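You operate a simulated robot arm through the tools that you are given. There is no shell and no other tool.

You run a simulated robot arm. Do the job below in one go: nothing can be reset, and whatever is moved stays where it is left.

## Task
Take the soft brush and leave it on the top of the steel lab table. Fetch the cube mould that says "M6" from the top of the right workbench and set it on top of the yellow half brick on the top of the left workbench. Put the black mortar cylinder on the top of the right workbench. Put the beige half brick on the top of the left workbench away on the front of the centre plank. Fetch the steel cup labelled "2" from the top of the left workbench and set it on top of the grey thin paver there. Put one of the steel blocks from the top of the left workbench on top of the broken brick there. Press the red button two times. Put one of the small white tubs from the top of the bag rack on top of the black thin paver. The order is free. Set down upright: cube mould, black mortar cylinder.

Only the result counts: the job must be done as asked and must still hold three seconds after the hand-in. Knocking over, shifting, dropping, spilling or breaking anything else fails it.

## Robot
A 6-joint arm with a four-finger gripper on a trunk, on a base that drives. Base frame: it is fixed to the floor where the robot stands at the start and does not move with it; the origin is under the middle of the robot, x ahead of it, y to its left, z up. Lengths are in m, angles in degrees, forces in N, time in s.
With the tool pointing down near the work surface it reaches from about 0.5 to 0.9 m from the robot's upright axis, wherever it stands. Its first joint turns from -166.0 to 166.0 degrees. Places, roughly: beige half brick (10x10x6 cm) [0.4, 5.2, 0.9]; black mortar cylinder (6x6x7 cm) [0.6, 5, 0.9]; black thin paver (20x10x4 cm) [2.4, 2.5, 0.9]; broken brick (8x6x5 cm) [0.4, 5.4, 0.9]; cube mould [0.75, 4.25, 1]; front of the centre plank (16x100 cm) [-1.46, 2.84, 0.64]; half brick (10x10x6 cm) [0.8, 5.1, 0.9]; red button [1.7, -2.6, 1.1]; small white tub [4, -1.5, 1.75]; soft brush (5x5x21 cm) [-1, 3.5, 0.7]; steel block [0.5, 5.5, 0.75]; steel cup [0.25, 5.75, 1]; thin paver (20x10x4 cm) [0.4, 5.6, 0.9]; top of the right workbench [1.3, 3.9, 0.8]; top of the steel lab table [2.6, 2, 0.8]. Payload 3.43 kg.
The TCP is the grasp point between the finger pads, 0.03 m short of the fingertips. In the tool frame z runs along the fingers and y along their closing line. The gripper opens to 0.12 m. The gripper's body begins 0.085 m behind the TCP.
Orientation is that of the tool frame in the base frame, as a unit quaternion [x, y, z, w]. With the fingers straight down and closing along the base's y, the tool's x points along the base's -x, its y along +y and its z along -z.

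## Interface
- The arm moves only by the tool nudge_tool. Its arguments are lists of equal length, an entry for each row: "jaw": the finger opening in m, from 0 to 0.12; "travel": the shift along the tool's x, y, z in m, a list of three; "rot": the turn, a rotation vector about the tool's x, y, z in degrees, a list of three. In form: {"jaw": [jaw, ...], "travel": [[x, y, z], ...], "rot": [[wx, wy, wz], ...]}. A call has 1 to 20 rows; each row shifts and turns the commanded pose from where the row before left it, along the tool's axes as they then stand. Each row takes 0.2 s and may step no farther than 0.05 m and 8.6 degrees from the row before; otherwise, or with a gripper value out of range, the whole call is refused. Where a pose cannot be reached the arm comes as near as it can. A force on the tool above 40 N (or 10 N above the force at the start of the call, whichever is more), or a blocked arm, ends the call early, and 0.2 s more pass. Each finger halts on what it meets, pressing with about 34 N; the grip force reading is that of the motor and also rises with nothing between the fingers. The clock runs only during rows and for 0.2 s after the last one: add rows that do not move to give the fingers time. The reply holds the time, the measured pose of the TCP, the force on the tool along the base axes, the opening and the grip force, in the units named above and with some noise, with the torque about the TCP (base axes, N m) and any sound that the robot's microphone picked up.
- Cameras (640 x 400 px; columns grow to the right, rows downward): "scene" is now at [0.0654, 0.1841, 1.4787]; the picture's right is [-0.18, -0.98, 0.00], its down [-0.61, 0.11, -0.79] and it looks along [0.77, -0.15, -0.62] (base axes); focal length 250 px, centre (320, 200). "wrist" rides on the gripper at [0.071, -0.017, -0.121] in the tool frame; the picture's right is [0.23, 0.97, 0.00], its down [-0.81, 0.19, -0.55] and it looks along [-0.54, 0.13, 0.83] (tool axes); focal length 275 px, centre (320, 200). There is no depth. A picture from a camera that has moved, and an enlarged one, comes with that camera's place and axes in the base frame and with its lens.
- camera(camera): a new picture of that camera. It takes no simulated time.
- move_column(by): slides the trunk up (or, below 0, down) by that many m; the arm and the scene camera ride with it, the base frame stays. It gives what a move gives, with no picture.
- drive_base(legs): drives the robot by 1 to 6 legs, each [ahead, left, turn to the left] in m, m and degrees, along the robot's own axes; the way and the turn of a leg run together, so that a leg with both is an arc; at most 1.5 m and 180 degrees a leg. The arm and the cameras ride along, it lands a little off, and it stops where it bumps. It gives what a move gives.
- turn_head(pan, tilt): turns the head with the scene camera to pan (to the left, within 120 degrees either way) and tilt (down, from -29 to 69), counted from straight ahead of the robot. It gives what a move gives.
- zoom(camera, box): a new picture of the part [left, top, right, bottom] of that camera's present view, enlarged. It takes no simulated time.
- close_job(): hands the job in; it is judged then, once.

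Nothing tells you exact positions but the pictures and the camera data. Unless the task says otherwise, let go and move clear before handing in.

The tools are called after "Emit:" as a command line: name --argument value ..., lists and objects as JSON in quotes. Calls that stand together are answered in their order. nudge_tool: Moves the arm, as the interface text tells. Its arguments: {"type":"object","properties":{"jaw":{"type":"array","items":{"type":"number"}},"travel":{"type":"array","items":{"type":"array","items":{"type":"number"}}},"rot":{"type":"array","items":{"type":"array","items":{"type":"number"}}}},"required":["jaw","travel","rot"]} The other tools are called the same way: move_column (by) slides the trunk up or down; drive_base (legs) drives the base; turn_head (pan, tilt) turns the head that bears the scene camera; camera (camera) takes a picture; zoom (camera, box) takes an enlarged picture of a part of a camera's view; close_job () hands the job in.

At the start:

```text
clock: 0.0
eef_pos: [0.5411, -0.0764, 0.933]
orientation: [0.0, 1.0, 0.0, 0.0]
force: [0.0, 0.2, 0.2]
wrist_torque: [0.04, -0.01, -0.01]
width: 0.1198
grasp_force: 0.1
trunk travel left (down, up): [-0.05, 0.49]
robot x, y, heading: [-0.0007, -0.0016, -0.1]
head pan, tilt: [-10.7, 38.2]
```

scene: 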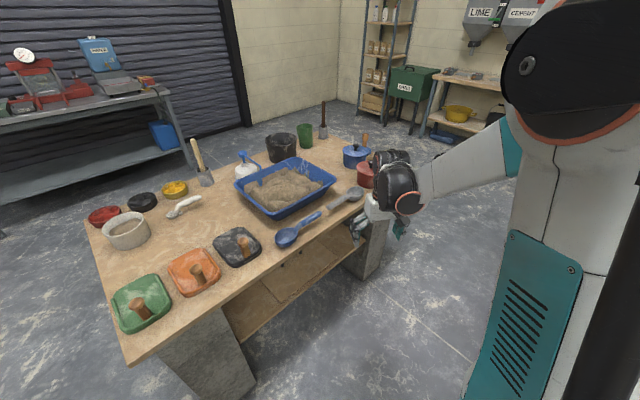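
wrist: 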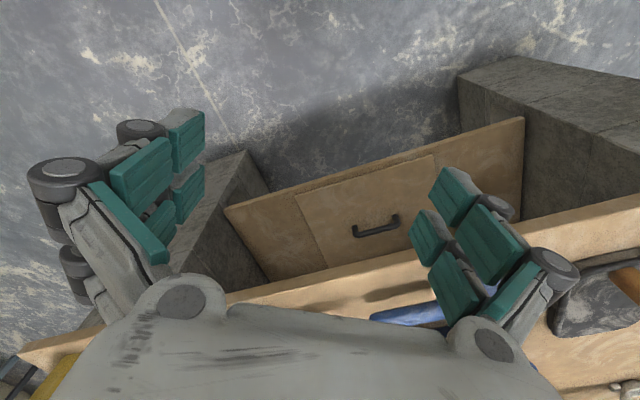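

I see a work table ahead of the robot with a sand tray and tools on it. I'll look around with the head first to map the room.

Emit:
turn_head --pan 60 --tilt 15

Emit:
camera --camera "scene"

Emit:
turn_head --pan 110 --tilt 15

Emit:
camera --camera "scene"

Emit:
turn_head --pan -50 --tilt 15

Emit:
camera --camera "scene"

Emit:
turn_head --pan -110 --tilt 15

Emit:
camera --camera "scene"

Emit:
turn_head --pan 0 --tilt 15

Emit:
camera --camera "scene"

```text
clock: 1.4
eef_pos: [0.5408, -0.076, 0.9321]
orientation: [-0.001, 1.0, 0.0, 0.0]
force: [0.3, 0.2, 0.1]
wrist_torque: [0.01, 0.04, 0.03]
width: 0.1201
grasp_force: 0.0
trunk travel left (down, up): [-0.05, 0.49]
robot x, y, heading: [-0.0015, -0.0001, 0.2]
head pan, tilt: [60.0, 15.0]
```

```text
taken
camera scene: at [0.0275, 0.2809, 1.5157], right [0.87, -0.5, 0.0], down [-0.13, -0.22, -0.97], along [0.48, 0.84, -0.26], focal length 250 px, centre (320, 200)
```

scene: 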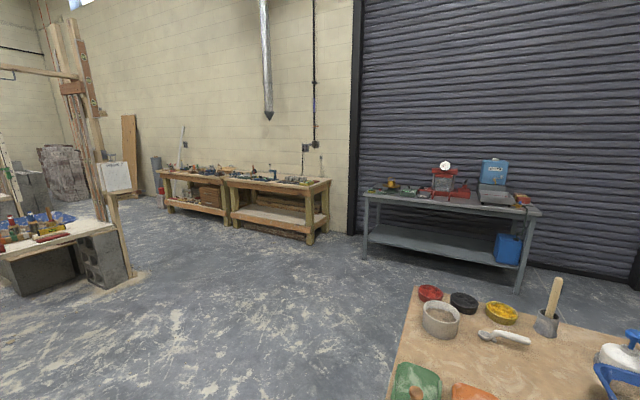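

```text
clock: 2.6
eef_pos: [0.5407, -0.0758, 0.931]
orientation: [0.0, 1.0, 0.0, 0.0]
force: [-0.2, 0.2, -0.2]
wrist_torque: [0.01, 0.0, 0.04]
width: 0.1196
grasp_force: 0.1
trunk travel left (down, up): [-0.05, 0.49]
robot x, y, heading: [0.0026, 0.0031, 0.2]
head pan, tilt: [110.0, 15.0]
```

```text
taken
camera scene: at [-0.0511, 0.2878, 1.5157], right [0.94, 0.34, 0.0], down [0.09, -0.24, -0.97], along [-0.33, 0.91, -0.26], focal length 250 px, centre (320, 200)
```

scene: 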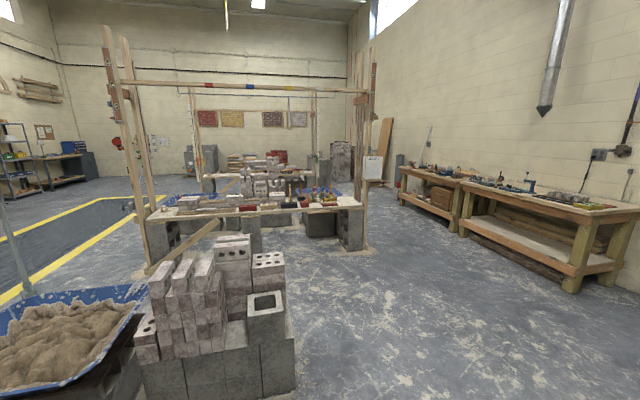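

```text
clock: 5.1
eef_pos: [0.5419, -0.0769, 0.9318]
orientation: [0.0, 1.0, 0.0, 0.0]
force: [-0.3, -0.4, 0.3]
wrist_torque: [0.01, 0.0, 0.01]
width: 0.1201
grasp_force: 0.1
trunk travel left (down, up): [-0.05, 0.49]
robot x, y, heading: [0.0028, 0.0012, 0.0]
head pan, tilt: [-50.0, 15.0]
```

```text
taken
camera scene: at [0.0408, 0.1285, 1.5157], right [-0.77, -0.64, 0.0], down [-0.17, 0.2, -0.97], along [0.62, -0.74, -0.26], focal length 250 px, centre (320, 200)
```

scene: 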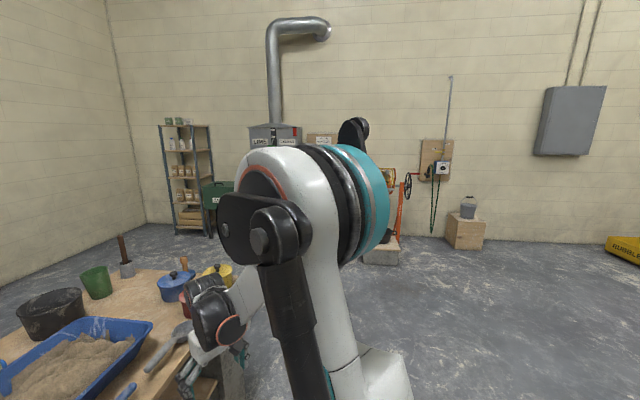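

```text
clock: 6.4
eef_pos: [0.5425, -0.076, 0.9312]
orientation: [0.0, 1.0, 0.0, 0.0]
force: [-0.4, -0.5, -0.8]
wrist_torque: [0.01, 0.0, -0.01]
width: 0.12
grasp_force: 0.0
trunk travel left (down, up): [-0.05, 0.49]
robot x, y, heading: [0.0023, -0.0005, -0.4]
head pan, tilt: [-110.0, 15.0]
```

```text
taken
camera scene: at [-0.0511, 0.1122, 1.5157], right [-0.94, 0.34, 0.0], down [0.09, 0.24, -0.97], along [-0.33, -0.91, -0.26], focal length 250 px, centre (320, 200)
```

scene: 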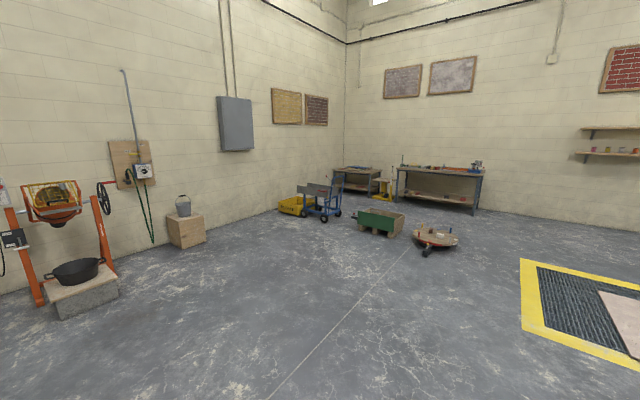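

```text
clock: 8.2
eef_pos: [0.5427, -0.0767, 0.9315]
orientation: [-0.001, 1.0, 0.0, 0.0]
force: [-1.1, 0.5, -0.7]
wrist_torque: [-0.03, -0.01, -0.02]
width: 0.12
grasp_force: 0.0
trunk travel left (down, up): [-0.05, 0.49]
robot x, y, heading: [-0.0019, -0.0028, -0.1]
head pan, tilt: [0.0, 15.0]
```

```text
taken
camera scene: at [0.0741, 0.2, 1.5157], right [0.0, -1.0, 0.0], down [-0.26, 0.0, -0.97], along [0.97, 0.0, -0.26], focal length 250 px, centre (320, 200)
```

scene: 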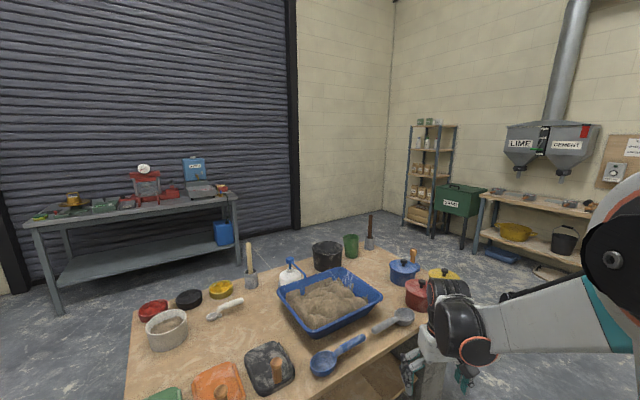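

The room is mapped roughly: benches to the left, the plank structure behind-left, the steel lab table ahead-left, and the bag rack ahead-right. I'll zoom in on each target area.

Emit:
zoom --camera "scene" --box '[0, 140, 260, 300]'

Emit:
zoom --camera "scene" --box '[380, 100, 640, 260]'

Emit:
turn_head --pan 75 --tilt 15

Emit:
zoom --camera "scene" --box '[200, 130, 460, 290]'

Emit:
turn_head --pan 115 --tilt 20

Emit:
zoom --camera "scene" --box '[140, 120, 400, 280]'

```text
2.46 times, centred on (130, 220) of scene
camera zoom: at [0.0741, 0.2, 1.5157], right [0.0, -1.0, 0.0], down [-0.26, 0.0, -0.97], along [0.97, 0.0, -0.26], focal length 615 px, centre (788, 151)
```

zoom: 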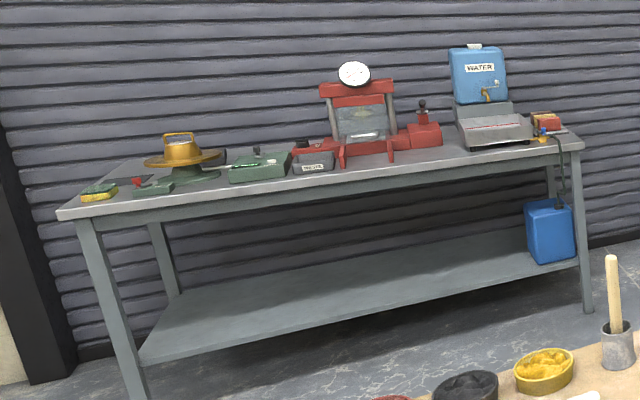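

```text
2.46 times, centred on (510, 180) of scene
camera zoom: at [0.0741, 0.2, 1.5157], right [0.0, -1.0, 0.0], down [-0.26, 0.0, -0.97], along [0.97, 0.0, -0.26], focal length 615 px, centre (-148, 249)
```

zoom: 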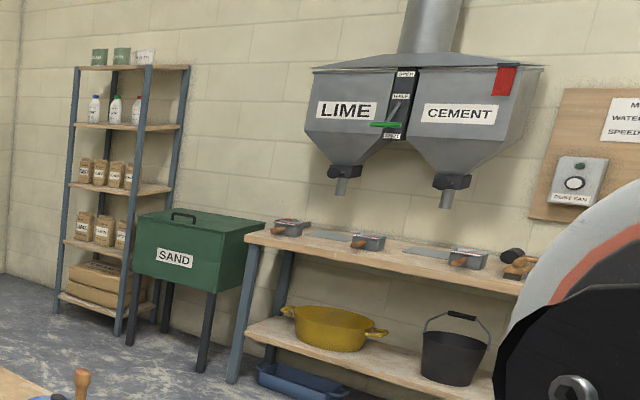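

```text
clock: 9.7
eef_pos: [0.5415, -0.0762, 0.9321]
orientation: [0.001, 1.0, 0.0, -0.001]
force: [-0.1, -0.6, -0.3]
wrist_torque: [-0.02, -0.02, -0.01]
width: 0.1198
grasp_force: 0.0
trunk travel left (down, up): [-0.05, 0.49]
robot x, y, heading: [-0.0021, -0.0015, -0.1]
head pan, tilt: [75.0, 15.0]
```

```text
2.46 times, centred on (330, 210) of scene
camera zoom: at [0.005, 0.2902, 1.5157], right [0.97, -0.26, 0.0], down [-0.07, -0.25, -0.97], along [0.25, 0.93, -0.26], focal length 615 px, centre (295, 175)
```

zoom: 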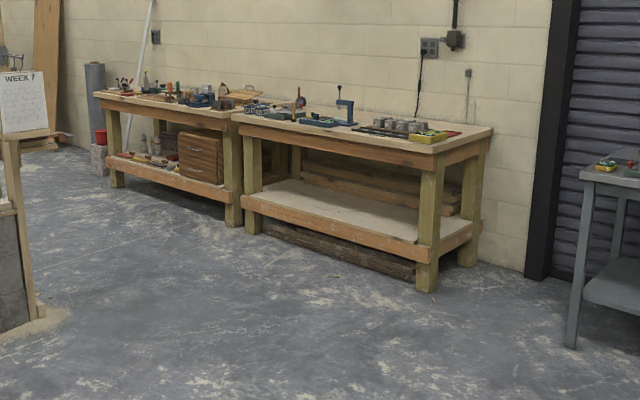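

```text
clock: 10.8
eef_pos: [0.5422, -0.0754, 0.9312]
orientation: [0.0, 1.0, 0.0, 0.0]
force: [-0.1, 0.3, 0.7]
wrist_torque: [0.0, 0.0, 0.0]
width: 0.1199
grasp_force: 0.0
trunk travel left (down, up): [-0.05, 0.49]
robot x, y, heading: [-0.0005, 0.0029, -0.0]
head pan, tilt: [115.0, 20.0]
```

```text
2.46 times, centred on (270, 200) of scene
camera zoom: at [-0.0585, 0.2845, 1.5076], right [0.91, 0.42, 0.0], down [0.14, -0.31, -0.94], along [-0.4, 0.85, -0.34], focal length 615 px, centre (443, 200)
```

zoom: 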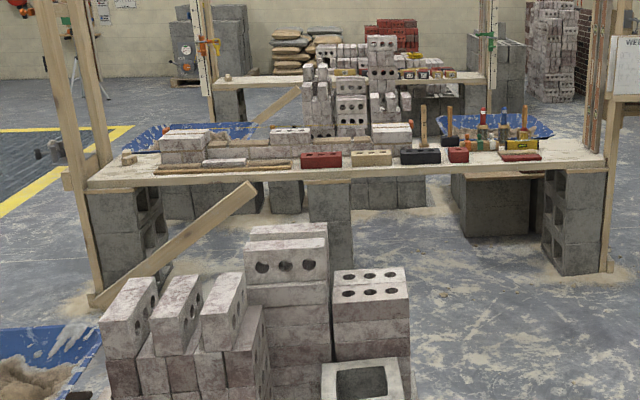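

I'll check the right side for the red button and the bag rack more closely.

Emit:
turn_head --pan -75 --tilt 15

Emit:
camera --camera "scene"

Emit:
turn_head --pan -25 --tilt 10

Emit:
camera --camera "scene"

```text
clock: 13.6
eef_pos: [0.5416, -0.0766, 0.9317]
orientation: [0.0, 1.0, 0.0, 0.001]
force: [0.3, 0.9, 0.0]
wrist_torque: [0.01, 0.0, 0.02]
width: 0.1199
grasp_force: 0.0
trunk travel left (down, up): [-0.05, 0.49]
robot x, y, heading: [0.0004, 0.001, 0.2]
head pan, tilt: [-75.0, 15.0]
```

```text
taken
camera scene: at [0.005, 0.1098, 1.5157], right [-0.97, -0.26, 0.0], down [-0.07, 0.25, -0.97], along [0.25, -0.93, -0.26], focal length 250 px, centre (320, 200)
```

scene: 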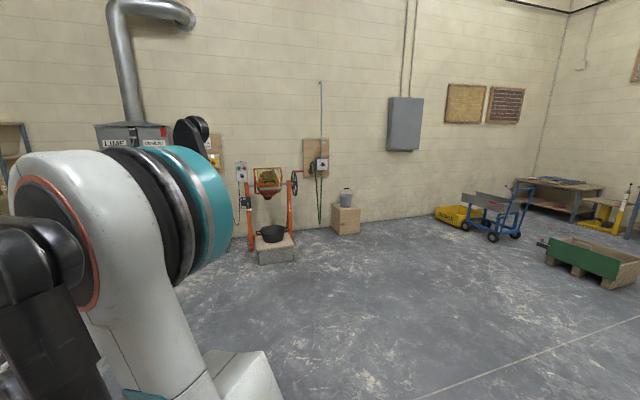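

```text
clock: 14.8
eef_pos: [0.5418, -0.0752, 0.9312]
orientation: [0.0, 1.0, 0.0, 0.0]
force: [0.0, 0.3, 0.0]
wrist_torque: [0.03, -0.01, -0.01]
width: 0.12
grasp_force: 0.2
trunk travel left (down, up): [-0.05, 0.49]
robot x, y, heading: [0.0035, -0.0029, 0.2]
head pan, tilt: [-25.0, 10.0]
```

```text
taken
camera scene: at [0.065, 0.1607, 1.5238], right [-0.42, -0.91, 0.0], down [-0.16, 0.07, -0.98], along [0.89, -0.42, -0.17], focal length 250 px, centre (320, 200)
```

scene: 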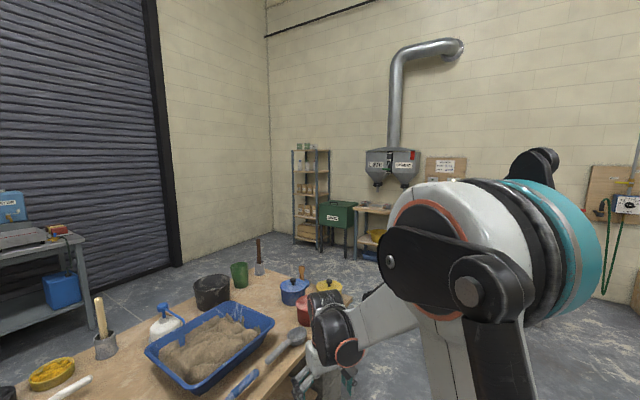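

The button is by the orange mixer near the far right wall, so I'll back off from the table and turn to face that wall for a better look.

Emit:
drive_base --legs '[[-0.3, -0.8, 0], [0, 0, -90], [0, 1.0, 0]]'

Emit:
turn_head --pan 20 --tilt 15

Emit:
camera --camera "scene"

```text
clock: 27.8
eef_pos: [0.667, -1.2845, 0.931]
orientation: [0.691, 0.723, 0.0, 0.0]
force: [-0.5, 0.0, -0.1]
wrist_torque: [0.0, 0.01, 0.0]
width: 0.1201
grasp_force: 0.0
trunk travel left (down, up): [-0.05, 0.49]
robot x, y, heading: [0.7166, -0.7375, -87.2]
head pan, tilt: [-25.0, 10.0]
```

```text
clock: 29.0
eef_pos: [0.6678, -1.2838, 0.9318]
orientation: [0.692, 0.722, 0.0, 0.0]
force: [0.2, 0.6, 0.1]
wrist_torque: [0.01, 0.03, 0.01]
width: 0.1202
grasp_force: 0.2
trunk travel left (down, up): [-0.05, 0.49]
robot x, y, heading: [0.7183, -0.7391, -87.3]
head pan, tilt: [20.0, 15.0]
```

```text
taken
camera scene: at [0.9548, -0.797, 1.5157], right [-0.92, -0.38, 0.0], down [-0.1, 0.24, -0.97], along [0.37, -0.89, -0.26], focal length 250 px, centre (320, 200)
```

scene: 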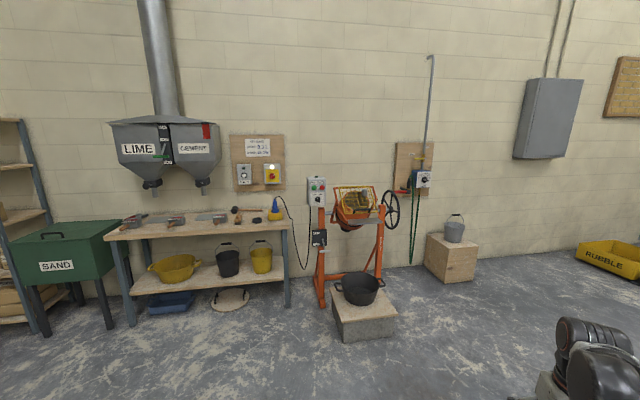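

Emit:
zoom --camera "scene" --box '[270, 160, 370, 222]'

Emit:
zoom --camera "scene" --box '[100, 110, 300, 235]'

```text
6.40 times, centred on (320, 191) of scene
camera zoom: at [0.9548, -0.797, 1.5157], right [-0.92, -0.38, 0.0], down [-0.1, 0.24, -0.97], along [0.37, -0.89, -0.26], focal length 1600 px, centre (320, 258)
```

zoom: 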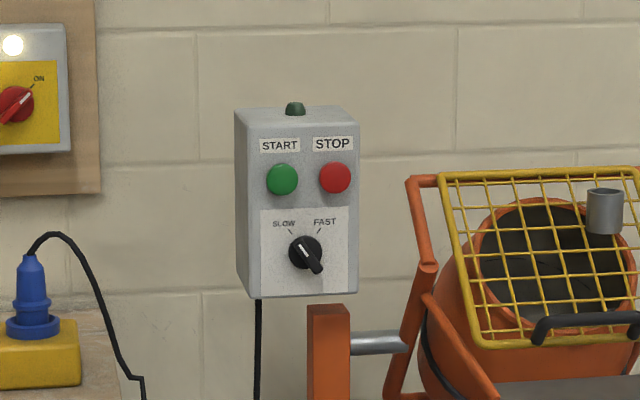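

```text
3.20 times, centred on (200, 172) of scene
camera zoom: at [0.9548, -0.797, 1.5157], right [-0.92, -0.38, 0.0], down [-0.1, 0.24, -0.97], along [0.37, -0.89, -0.26], focal length 800 px, centre (704, 288)
```

zoom: 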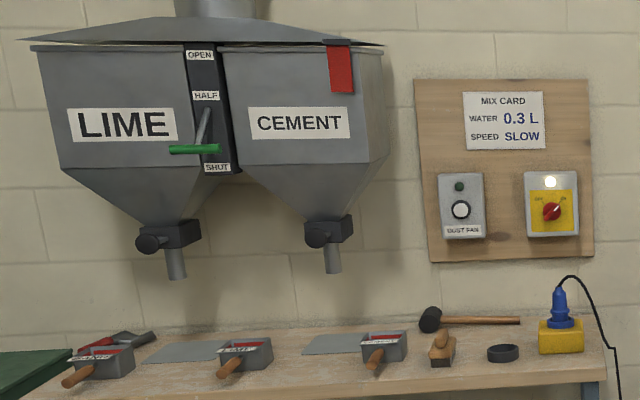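

The red button is "STOP" on the mixer control box, around (1.68, -2.58, 1.1). I'll drive closer in front of it.

Emit:
drive_base --legs '[[0.0, 0.99, -2.7], [0.6, 0.0, 0]]'

Emit:
turn_head --pan 10 --tilt 15

Emit:
camera --camera "scene"

```text
clock: 37.0
eef_pos: [1.609, -1.8584, 0.9317]
orientation: [0.709, 0.706, 0.0, -0.001]
force: [1.1, -0.1, 0.0]
wrist_torque: [-0.03, -0.01, -0.05]
width: 0.12
grasp_force: 0.0
trunk travel left (down, up): [-0.05, 0.49]
robot x, y, heading: [1.6877, -1.3165, -90.2]
head pan, tilt: [20.0, 15.0]
```

```text
clock: 37.7
eef_pos: [1.6091, -1.8578, 0.9316]
orientation: [0.709, 0.705, 0.0, 0.0]
force: [-0.2, 0.5, -0.2]
wrist_torque: [0.0, -0.03, -0.04]
width: 0.12
grasp_force: 0.1
trunk travel left (down, up): [-0.05, 0.49]
robot x, y, heading: [1.6845, -1.3136, -90.4]
head pan, tilt: [10.0, 15.0]
```

```text
taken
camera scene: at [1.9051, -1.3898, 1.5157], right [-0.99, -0.17, 0.0], down [-0.04, 0.26, -0.97], along [0.16, -0.95, -0.26], focal length 250 px, centre (320, 200)
```

scene: 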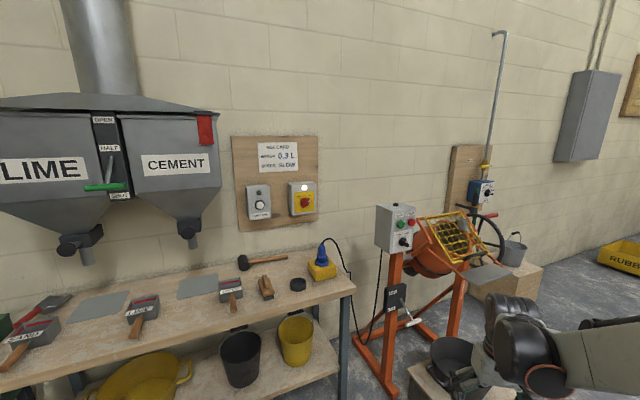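

Emit:
zoom --camera "scene" --box '[350, 190, 450, 252]'

```text
6.40 times, centred on (400, 221) of scene
camera zoom: at [1.9051, -1.3898, 1.5157], right [-0.99, -0.17, 0.0], down [-0.04, 0.26, -0.97], along [0.16, -0.95, -0.26], focal length 1600 px, centre (-192, 66)
```

zoom: 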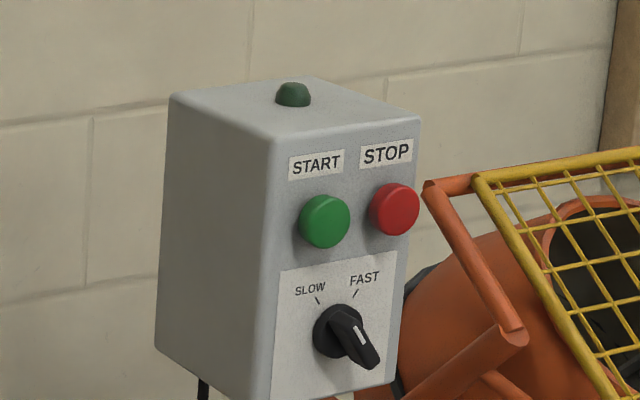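

The button faces along roughly (-0.54, 0.84), so the whole room is turned about 34° from my frame. I'll turn to face the control box squarely and line up with it.

Emit:
drive_base --legs '[[0, 0, 33.9], [0.0, -0.62, 0]]'

Emit:
turn_head --pan 0 --tilt 25

Emit:
camera --camera "scene"

Emit:
camera --camera "wrist"

```text
clock: 42.9
eef_pos: [1.4015, -2.1607, 0.9316]
orientation: [0.472, 0.881, 0.0, 0.001]
force: [-0.5, 0.4, -0.1]
wrist_torque: [-0.02, 0.0, -0.05]
width: 0.1198
grasp_force: 0.1
trunk travel left (down, up): [-0.05, 0.49]
robot x, y, heading: [1.1613, -1.6686, -56.5]
head pan, tilt: [10.0, 15.0]
```

```text
clock: 43.6
eef_pos: [1.4016, -2.1604, 0.9314]
orientation: [0.473, 0.881, 0.0, 0.0]
force: [-0.3, -0.3, 0.0]
wrist_torque: [0.02, 0.03, 0.01]
width: 0.1199
grasp_force: 0.0
trunk travel left (down, up): [-0.05, 0.49]
robot x, y, heading: [1.1673, -1.6683, -56.3]
head pan, tilt: [0.0, 25.0]
```

```text
taken
camera scene: at [1.3719, -1.6166, 1.4995], right [-0.83, -0.55, 0.0], down [-0.23, 0.35, -0.91], along [0.5, -0.75, -0.42], focal length 250 px, centre (320, 200)
```

scene: 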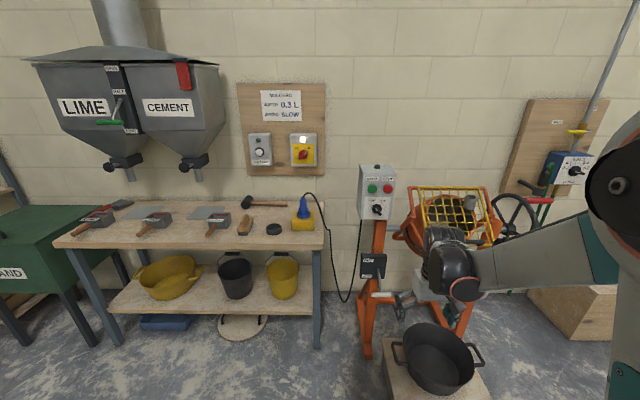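

```text
taken
camera wrist: at [1.3483, -2.1102, 1.0519], right [0.68, 0.73, 0.0], down [0.61, -0.57, 0.55], along [0.4, -0.38, -0.83], focal length 275 px, centre (320, 200)
```

wrist: 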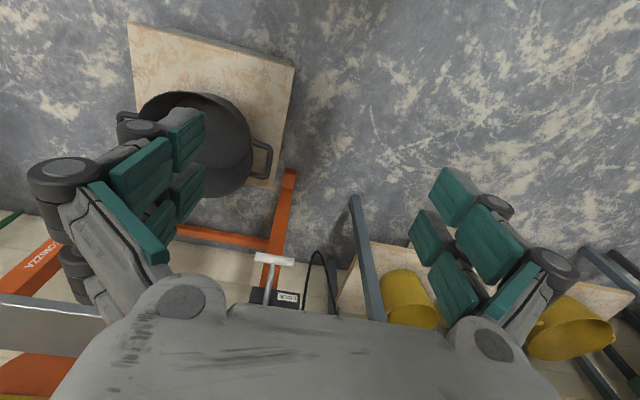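

Emit:
turn_head --pan 0 --tilt 65

Emit:
camera --camera "scene"

```text
clock: 44.7
eef_pos: [1.402, -2.1606, 0.9323]
orientation: [0.472, 0.881, 0.0, 0.0]
force: [-0.3, -0.4, 0.1]
wrist_torque: [0.02, -0.02, 0.0]
width: 0.12
grasp_force: 0.0
trunk travel left (down, up): [-0.05, 0.49]
robot x, y, heading: [1.1617, -1.6686, -56.2]
head pan, tilt: [0.0, 65.0]
```

```text
taken
camera scene: at [1.3545, -1.5905, 1.4439], right [-0.83, -0.55, 0.0], down [-0.5, 0.75, -0.42], along [0.23, -0.35, -0.91], focal length 250 px, centre (320, 200)
```

scene: 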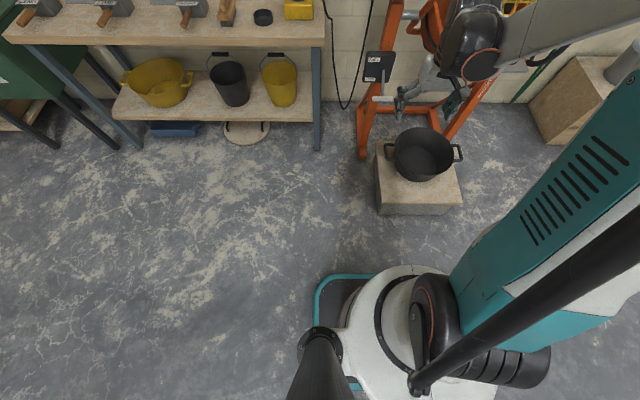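

The base has room to move ahead. I'll first raise the tool to button height, close the fingers and turn the tool to horizontal.

Emit:
nudge_tool --jaw '[0, 0, 0, 0, 0, 0, 0, 0]' --travel '[[0, 0, -0.045], [0, 0, -0.045], [0, 0, -0.045], [0, 0, -0.045], [-0.04, 0, 0], [-0.04, 0, 0], [-0.04, 0, 0], [-0.04, 0, 0]]' --rot '[[0, 0, 0], [0, 0, 0], [0, 0, 0], [0, 0, 0], [0, 0, 0], [0, 0, 0], [0, 0, 0], [0, 0, 0]]'

Emit:
nudge_tool --jaw '[0, 0, 0, 0, 0, 0, 0, 0, 0, 0, 0]' --travel '[[0, 0, 0], [0, 0, 0], [0, 0, 0], [0, 0, 0], [0, 0, 0], [0, 0, 0], [0, 0, 0], [0, 0, 0], [0, 0, 0], [0, 0, 0], [0, 0, 0]]' --rot '[[0, -8.2, 0], [0, -8.2, 0], [0, -8.2, 0], [0, -8.2, 0], [0, -8.2, 0], [0, -8.2, 0], [0, -8.2, 0], [0, -8.2, 0], [0, -8.2, 0], [0, -8.2, 0], [0, -8, 0]]'

Emit:
turn_head --pan 0 --tilt 30

Emit:
camera --camera "scene"

Emit:
camera --camera "wrist"

```text
clock: 46.5
eef_pos: [1.4886, -2.2934, 1.1091]
orientation: [0.473, 0.881, 0.0, 0.0]
force: [-0.3, 0.4, 0.5]
wrist_torque: [-0.01, 0.03, 0.02]
width: 0.0
grasp_force: 33.2
trunk travel left (down, up): [-0.05, 0.49]
robot x, y, heading: [1.1662, -1.6668, -56.3]
head pan, tilt: [0.0, 65.0]
```

```text
clock: 48.9
eef_pos: [1.4896, -2.2942, 1.1109]
orientation: [0.334, 0.623, -0.335, 0.622]
force: [-0.5, 0.6, 0.4]
wrist_torque: [-0.01, 0.05, 0.03]
width: 0.0
grasp_force: 32.9
trunk travel left (down, up): [-0.05, 0.49]
robot x, y, heading: [1.165, -1.6672, -56.5]
head pan, tilt: [0.0, 65.0]
```

```text
clock: 49.9
eef_pos: [1.4903, -2.2936, 1.1111]
orientation: [0.333, 0.625, -0.336, 0.621]
force: [1.3, 0.9, 0.5]
wrist_torque: [-0.01, -0.01, -0.01]
width: 0.0001
grasp_force: 33.6
trunk travel left (down, up): [-0.05, 0.49]
robot x, y, heading: [1.165, -1.6666, -56.3]
head pan, tilt: [0.0, 30.0]
```

```text
taken
camera scene: at [1.3709, -1.6152, 1.4914], right [-0.83, -0.55, 0.0], down [-0.28, 0.42, -0.87], along [0.48, -0.72, -0.5], focal length 250 px, centre (320, 200)
```

scene: 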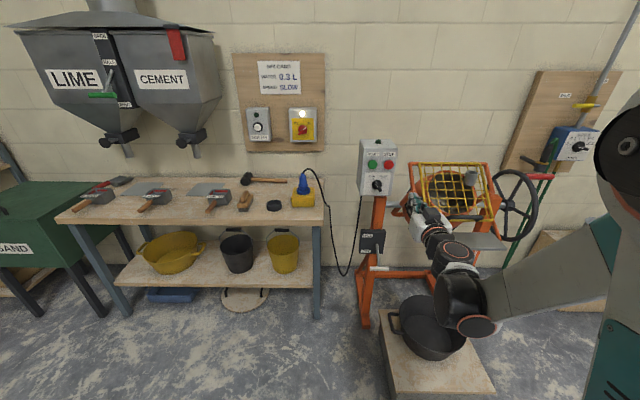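

```text
taken
camera wrist: at [1.4091, -2.2028, 1.0403], right [0.81, 0.54, -0.23], down [-0.14, 0.57, 0.81], along [0.57, -0.62, 0.54], focal length 275 px, centre (320, 200)
```

wrist: 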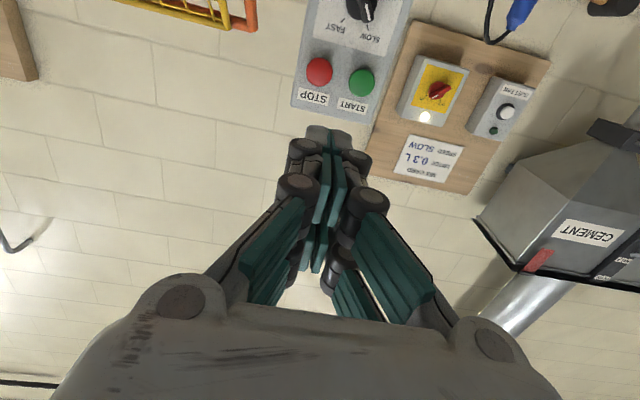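

The tool is horizontal and aligned with the red button about 0.28 m ahead of the fingertips. I'll drive 0.12 m ahead and re-check.

Emit:
drive_base --legs '[[0.12, 0, 0]]'

Emit:
camera --camera "wrist"

Emit:
camera --camera "scene"

```text
clock: 51.1
eef_pos: [1.5551, -2.3922, 1.1117]
orientation: [0.334, 0.623, -0.334, 0.623]
force: [-0.2, 0.4, -1.0]
wrist_torque: [0.01, 0.0, -0.01]
width: 0.0001
grasp_force: 33.6
trunk travel left (down, up): [-0.05, 0.49]
robot x, y, heading: [1.2294, -1.7624, -56.0]
head pan, tilt: [0.0, 30.0]
```

```text
taken
camera wrist: at [1.4748, -2.3004, 1.0403], right [0.81, 0.54, -0.23], down [-0.15, 0.57, 0.81], along [0.57, -0.62, 0.54], focal length 275 px, centre (320, 200)
```

wrist: 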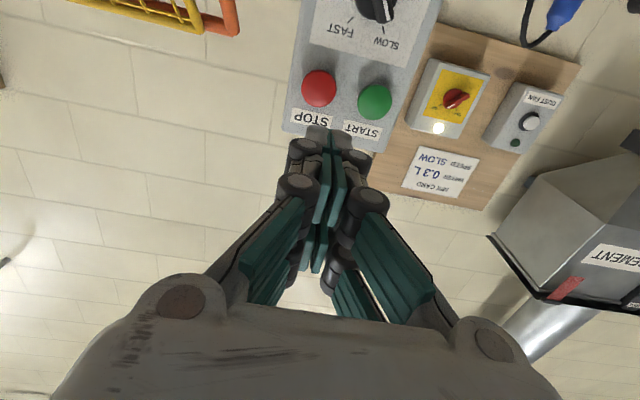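

```text
taken
camera scene: at [1.4358, -1.7128, 1.4915], right [-0.83, -0.55, 0.0], down [-0.28, 0.42, -0.87], along [0.48, -0.72, -0.5], focal length 250 px, centre (320, 200)
```

scene: 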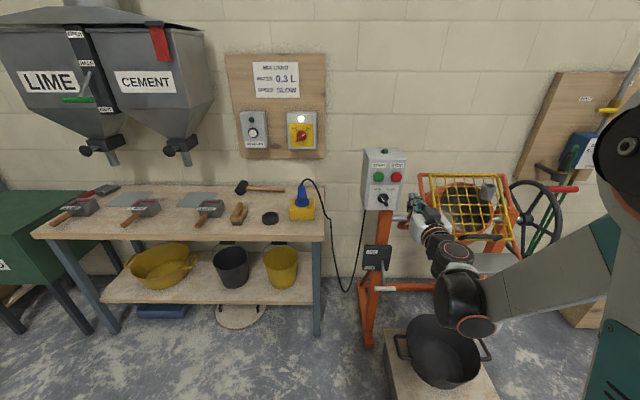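

Emit:
nudge_tool --jaw '[0, 0, 0, 0]' --travel '[[0.004, 0, 0.035], [0, 0, 0.035], [0, 0, 0.035], [0, 0, 0.03]]' --rot '[[0, 0, 0], [0, 0, 0], [0, 0, 0], [0, 0, 0]]'

Emit:
camera --camera "wrist"

Emit:
zoom --camera "scene" --box '[340, 130, 460, 205]'

```text
clock: 52.1
eef_pos: [1.633, -2.506, 1.1086]
orientation: [0.334, 0.623, -0.334, 0.623]
force: [-0.5, -0.2, 0.3]
wrist_torque: [0.02, 0.0, 0.0]
width: 0.0003
grasp_force: 33.7
trunk travel left (down, up): [-0.05, 0.49]
robot x, y, heading: [1.2268, -1.7636, -56.6]
head pan, tilt: [0.0, 30.0]
```

```text
taken
camera wrist: at [1.5515, -2.4148, 1.0373], right [0.81, 0.54, -0.23], down [-0.15, 0.57, 0.81], along [0.57, -0.62, 0.54], focal length 275 px, centre (320, 200)
```

wrist: 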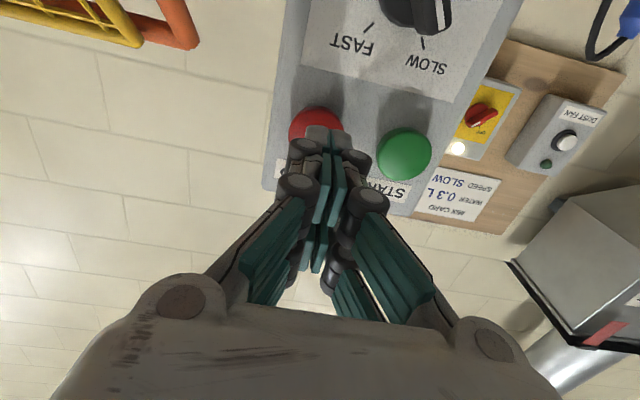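

```text
5.33 times, centred on (400, 168) of scene
camera zoom: at [1.436, -1.7129, 1.4914], right [-0.83, -0.55, 0.0], down [-0.28, 0.42, -0.87], along [0.48, -0.72, -0.5], focal length 1333 px, centre (-107, 373)
```

zoom: 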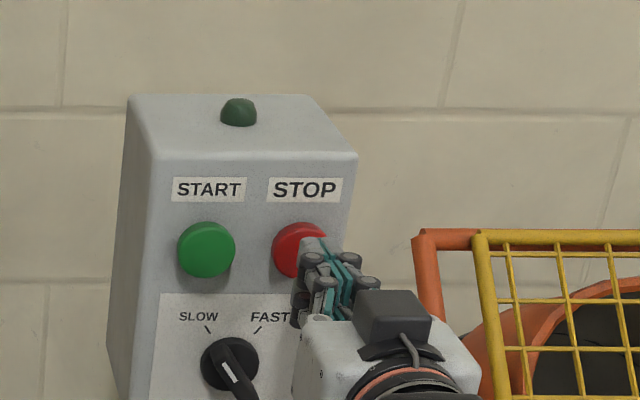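

Emit:
nudge_tool --jaw '[0, 0, 0]' --travel '[[0, 0, 0.01], [0, 0, 0.008], [0, 0, 0.006]]' --rot '[[0, 0, 0], [0, 0, 0], [0, 0, 0]]'

Emit:
camera --camera "wrist"

```text
clock: 52.9
eef_pos: [1.6441, -2.5261, 1.1083]
orientation: [0.335, 0.623, -0.334, 0.623]
force: [-0.3, 0.1, -0.8]
wrist_torque: [-0.02, 0.05, -0.01]
width: 0.0001
grasp_force: 33.4
trunk travel left (down, up): [-0.05, 0.49]
robot x, y, heading: [1.2281, -1.7653, -56.4]
head pan, tilt: [0.0, 30.0]
```

```text
taken
camera wrist: at [1.5638, -2.4348, 1.0368], right [0.81, 0.54, -0.23], down [-0.15, 0.57, 0.81], along [0.57, -0.62, 0.54], focal length 275 px, centre (320, 200)
```

wrist: 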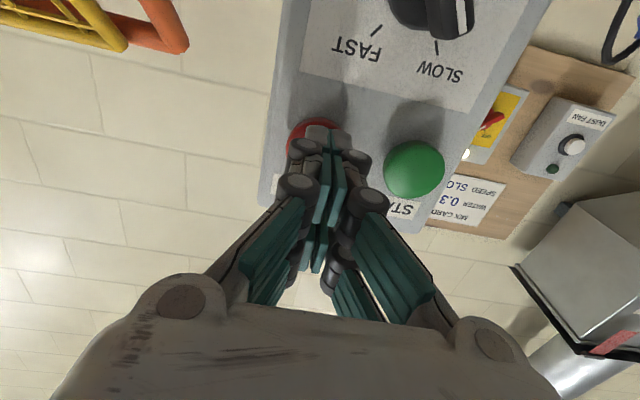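

Emit:
nudge_tool --jaw '[0, 0, 0]' --travel '[[0, -0.004, 0.0], [0, 0, 0.004], [0, 0, 0.004]]' --rot '[[0, 0, 0], [0, 0, 0], [0, 0, 0]]'

Emit:
nudge_tool --jaw '[0, 0]' --travel '[[0, 0, 0.003], [0, 0, 0.003]]' --rot '[[0, 0, 0], [0, 0, 0]]'

```text
clock: 53.7
eef_pos: [1.6443, -2.5343, 1.1075]
orientation: [0.334, 0.623, -0.334, 0.623]
force: [-0.1, 0.0, -0.6]
wrist_torque: [0.02, 0.02, 0.04]
width: 0.0001
grasp_force: 33.5
trunk travel left (down, up): [-0.05, 0.49]
robot x, y, heading: [1.231, -1.7644, -56.3]
head pan, tilt: [0.0, 30.0]
```

```text
clock: 54.3
eef_pos: [1.647, -2.5382, 1.1081]
orientation: [0.334, 0.623, -0.334, 0.623]
force: [-4.6, 5.0, -2.6]
wrist_torque: [0.09, 0.04, 0.02]
width: 0.006
grasp_force: 33.1
trunk travel left (down, up): [-0.05, 0.49]
robot x, y, heading: [1.2299, -1.7678, -56.3]
head pan, tilt: [0.0, 30.0]
heard: click
```

I heard a click, so the first press registered. I'll back off to release and press again.

Emit:
nudge_tool --jaw '[0, 0, 0]' --travel '[[0, 0, -0.01], [0, 0, -0.01], [0, 0, 0]]' --rot '[[0, 0, 0], [0, 0, 0], [0, 0, 0]]'

Emit:
zoom --camera "scene" --box '[340, 130, 460, 205]'

```text
clock: 55.1
eef_pos: [1.6391, -2.5222, 1.1076]
orientation: [0.334, 0.623, -0.335, 0.623]
force: [-0.2, 0.1, 0.3]
wrist_torque: [-0.02, 0.02, 0.01]
width: 0.0
grasp_force: 33.2
trunk travel left (down, up): [-0.05, 0.49]
robot x, y, heading: [1.2314, -1.7664, -56.6]
head pan, tilt: [0.0, 30.0]
```

```text
5.33 times, centred on (400, 168) of scene
camera zoom: at [1.4359, -1.7128, 1.4915], right [-0.83, -0.55, 0.0], down [-0.28, 0.42, -0.87], along [0.48, -0.72, -0.5], focal length 1333 px, centre (-107, 373)
```

zoom: 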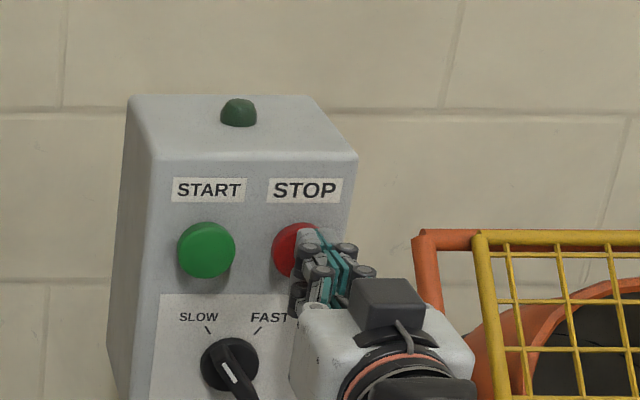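

Emit:
nudge_tool --jaw '[0, 0, 0]' --travel '[[0, 0, 0.011], [0, 0, 0.005], [0, 0, 0.004]]' --rot '[[0, 0, 0], [0, 0, 0], [0, 0, 0]]'

```text
clock: 55.9
eef_pos: [1.6471, -2.5384, 1.1088]
orientation: [0.334, 0.623, -0.335, 0.623]
force: [-3.2, 4.0, -2.2]
wrist_torque: [0.05, 0.06, -0.03]
width: 0.0059
grasp_force: 33.2
trunk travel left (down, up): [-0.05, 0.49]
robot x, y, heading: [1.2305, -1.7638, -56.3]
head pan, tilt: [0.0, 30.0]
heard: click
```

Two presses registered. I'll retract the arm and drive over to the bag rack on the left along this wall.

Emit:
nudge_tool --jaw '[0, 0, 0, 0]' --travel '[[0, 0, -0.04], [0, 0, -0.04], [0, 0, -0.04], [0, 0, -0.04]]' --rot '[[0, 0, 0], [0, 0, 0], [0, 0, 0], [0, 0, 0]]'

Emit:
drive_base --legs '[[-0.4, 0, 0], [0, 1.0, 0]]'

Emit:
turn_head --pan 25 --tilt 15

Emit:
camera --camera "scene"

```text
clock: 56.9
eef_pos: [1.5601, -2.4048, 1.1109]
orientation: [0.333, 0.623, -0.334, 0.623]
force: [-0.2, 0.2, 0.0]
wrist_torque: [-0.03, 0.0, 0.02]
width: 0.0
grasp_force: 33.1
trunk travel left (down, up): [-0.05, 0.49]
robot x, y, heading: [1.2308, -1.765, -56.3]
head pan, tilt: [0.0, 30.0]
```

```text
clock: 64.1
eef_pos: [2.1497, -1.5481, 1.1115]
orientation: [0.339, 0.621, -0.338, 0.621]
force: [0.1, -0.1, 0.0]
wrist_torque: [0.01, -0.01, 0.01]
width: 0.0
grasp_force: 33.8
trunk travel left (down, up): [-0.05, 0.49]
robot x, y, heading: [1.8309, -0.9036, -57.1]
head pan, tilt: [0.0, 30.0]
```

```text
clock: 65.0
eef_pos: [2.1513, -1.5476, 1.1129]
orientation: [0.34, 0.62, -0.34, 0.62]
force: [0.2, 0.4, -0.2]
wrist_torque: [-0.02, 0.01, -0.04]
width: 0.0001
grasp_force: 33.4
trunk travel left (down, up): [-0.05, 0.49]
robot x, y, heading: [1.8295, -0.9041, -57.5]
head pan, tilt: [25.0, 15.0]
```

```text
taken
camera scene: at [2.0675, -0.8272, 1.5156], right [-0.53, -0.85, 0.0], down [-0.22, 0.14, -0.97], along [0.82, -0.52, -0.26], focal length 250 px, centre (320, 200)
```

scene: 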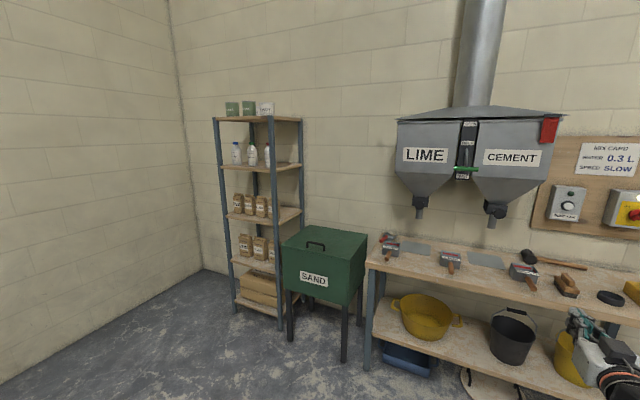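

Emit:
zoom --camera "scene" --box '[200, 90, 320, 165]'

Emit:
zoom --camera "scene" --box '[215, 95, 285, 125]'

```text
5.33 times, centred on (260, 128) of scene
camera zoom: at [2.0675, -0.8272, 1.5156], right [-0.53, -0.85, 0.0], down [-0.22, 0.14, -0.97], along [0.82, -0.52, -0.26], focal length 1333 px, centre (640, 587)
```

zoom: 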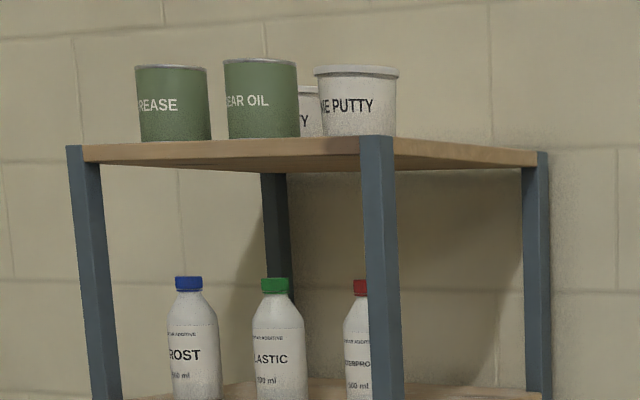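

```text
9.14 times, centred on (250, 110) of scene
camera zoom: at [2.0675, -0.8272, 1.5156], right [-0.53, -0.85, 0.0], down [-0.22, 0.14, -0.97], along [0.82, -0.52, -0.26], focal length 2285 px, centre (960, 1023)
```

zoom: 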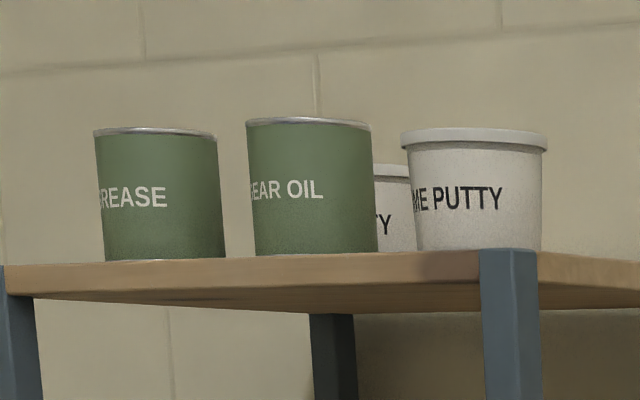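

I need a better look at the rack's top, so I'll raise the trunk and drive closer.

Emit:
move_column --by 0.45

Emit:
drive_base --legs '[[0, 0.9, 0]]'

Emit:
turn_head --pan 15 --tilt 20

Emit:
camera --camera "scene"

```text
refused: 0.45 is not a number from -0.4 to 0.4
```

```text
clock: 69.8
eef_pos: [2.9194, -1.0567, 1.112]
orientation: [0.342, 0.619, -0.342, 0.619]
force: [-0.9, 0.0, 0.7]
wrist_torque: [0.04, -0.01, 0.0]
width: 0.0
grasp_force: 33.4
trunk travel left (down, up): [-0.05, 0.49]
robot x, y, heading: [2.6042, -0.4087, -57.6]
head pan, tilt: [25.0, 15.0]
```

```text
clock: 70.5
eef_pos: [2.92, -1.0583, 1.1119]
orientation: [0.342, 0.619, -0.342, 0.619]
force: [-1.5, -0.3, 0.4]
wrist_torque: [0.03, 0.02, 0.02]
width: 0.0
grasp_force: 32.9
trunk travel left (down, up): [-0.05, 0.49]
robot x, y, heading: [2.6029, -0.4066, -58.1]
head pan, tilt: [15.0, 20.0]
```

```text
taken
camera scene: at [2.833, -0.3491, 1.5076], right [-0.68, -0.73, 0.0], down [-0.25, 0.23, -0.94], along [0.69, -0.64, -0.34], focal length 250 px, centre (320, 200)
```

scene: 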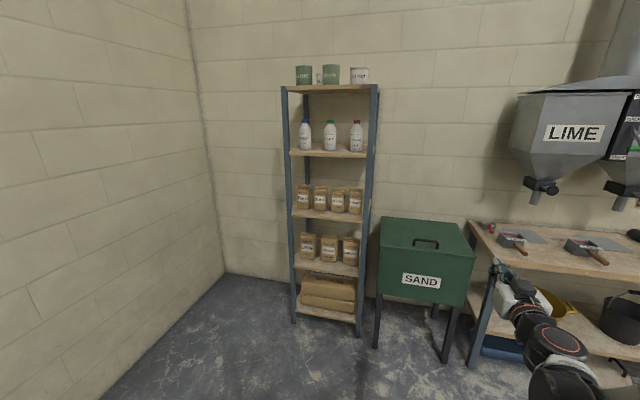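

Emit:
move_column --by 0.4

Emit:
camera --camera "scene"

Emit:
zoom --camera "scene" --box '[270, 120, 400, 201]'

```text
clock: 74.3
eef_pos: [2.9189, -1.057, 1.512]
orientation: [0.341, 0.619, -0.341, 0.619]
force: [0.4, 0.3, 0.1]
wrist_torque: [-0.01, 0.01, 0.0]
width: 0.0
grasp_force: 33.4
trunk travel left (down, up): [-0.45, 0.09]
robot x, y, heading: [2.6004, -0.4092, -57.8]
head pan, tilt: [15.0, 20.0]
```

```text
taken
camera scene: at [2.833, -0.3492, 1.9075], right [-0.68, -0.73, 0.0], down [-0.25, 0.23, -0.94], along [0.69, -0.64, -0.34], focal length 250 px, centre (320, 200)
```

scene: 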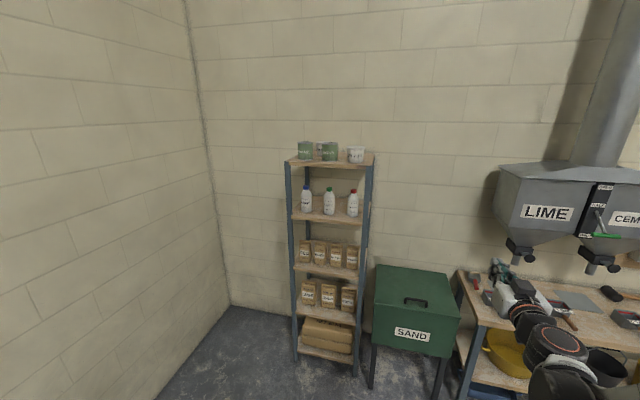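

```text
4.92 times, centred on (335, 160) of scene
camera zoom: at [2.833, -0.3492, 1.9075], right [-0.68, -0.73, 0.0], down [-0.25, 0.23, -0.94], along [0.69, -0.64, -0.34], focal length 1231 px, centre (246, 394)
```

zoom: 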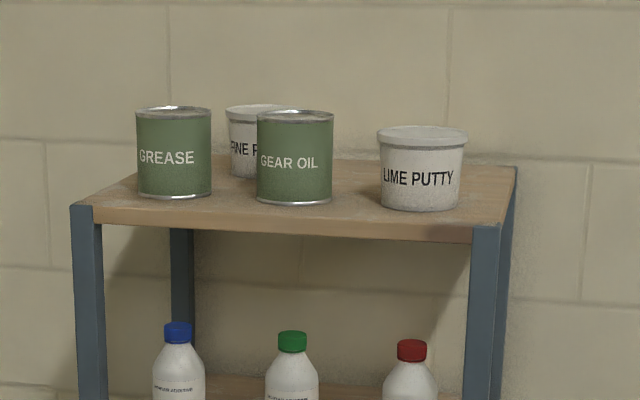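

Two white tubs stand on the rack; I'll take "LIME PUTTY" at about (3.72, -1.45), base z≈1.63. First I turn the tool back down and raise it, while clear of everything.

Emit:
nudge_tool --jaw '[0.12, 0.12, 0.12, 0.12, 0.12, 0.12, 0.12, 0.12, 0.12, 0.12, 0.12]' --travel '[[0, 0, 0], [0, 0, 0], [0, 0, 0], [0, 0, 0], [0, 0, 0], [0, 0, 0], [0, 0, 0], [0, 0, 0], [0, 0, 0], [0, 0, 0], [0, 0, 0]]' --rot '[[0, 8.2, 0], [0, 8.2, 0], [0, 8.2, 0], [0, 8.2, 0], [0, 8.2, 0], [0, 8.2, 0], [0, 8.2, 0], [0, 8.2, 0], [0, 8.2, 0], [0, 8.2, 0], [0, 8, 0]]'

Emit:
nudge_tool --jaw '[0.12, 0.12, 0.12, 0.12, 0.12, 0.12, 0.12]' --travel '[[0, 0, -0.05], [0, 0, -0.05], [0, 0, -0.05], [0, 0, -0.05], [0, 0, -0.05], [0, 0, -0.04], [0, 0, -0.04]]' --rot '[[0, 0, 0], [0, 0, 0], [0, 0, 0], [0, 0, 0], [0, 0, 0], [0, 0, 0], [0, 0, 0]]'

Emit:
camera --camera "scene"

```text
clock: 76.7
eef_pos: [2.921, -1.0585, 1.5104]
orientation: [0.484, 0.875, 0.001, -0.002]
force: [-0.3, -0.1, 0.2]
wrist_torque: [0.04, 0.0, -0.05]
width: 0.1201
grasp_force: 0.1
trunk travel left (down, up): [-0.45, 0.09]
robot x, y, heading: [2.6036, -0.4096, -57.8]
head pan, tilt: [15.0, 20.0]
```

```text
clock: 78.3
eef_pos: [2.9041, -1.0289, 1.7953]
orientation: [0.483, 0.875, 0.0, 0.0]
force: [0.0, -0.2, 0.8]
wrist_torque: [0.03, 0.03, -0.03]
width: 0.1201
grasp_force: 0.1
out of reach, approached as far as the arm can: row 6, 7
trunk travel left (down, up): [-0.45, 0.09]
robot x, y, heading: [2.6038, -0.4111, -57.7]
head pan, tilt: [15.0, 20.0]
```

```text
taken
camera scene: at [2.8337, -0.3505, 1.9074], right [-0.68, -0.73, 0.0], down [-0.25, 0.23, -0.94], along [0.69, -0.64, -0.34], focal length 250 px, centre (320, 200)
```

scene: 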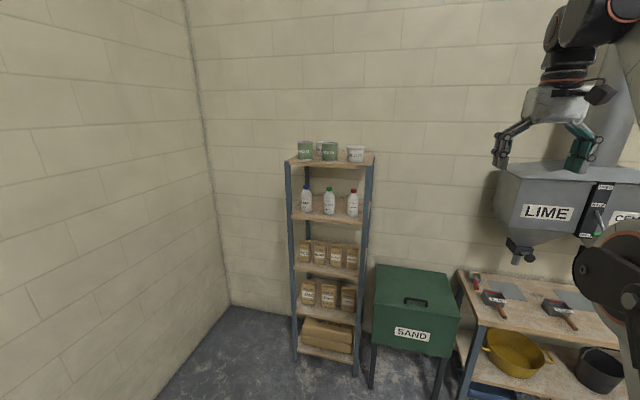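

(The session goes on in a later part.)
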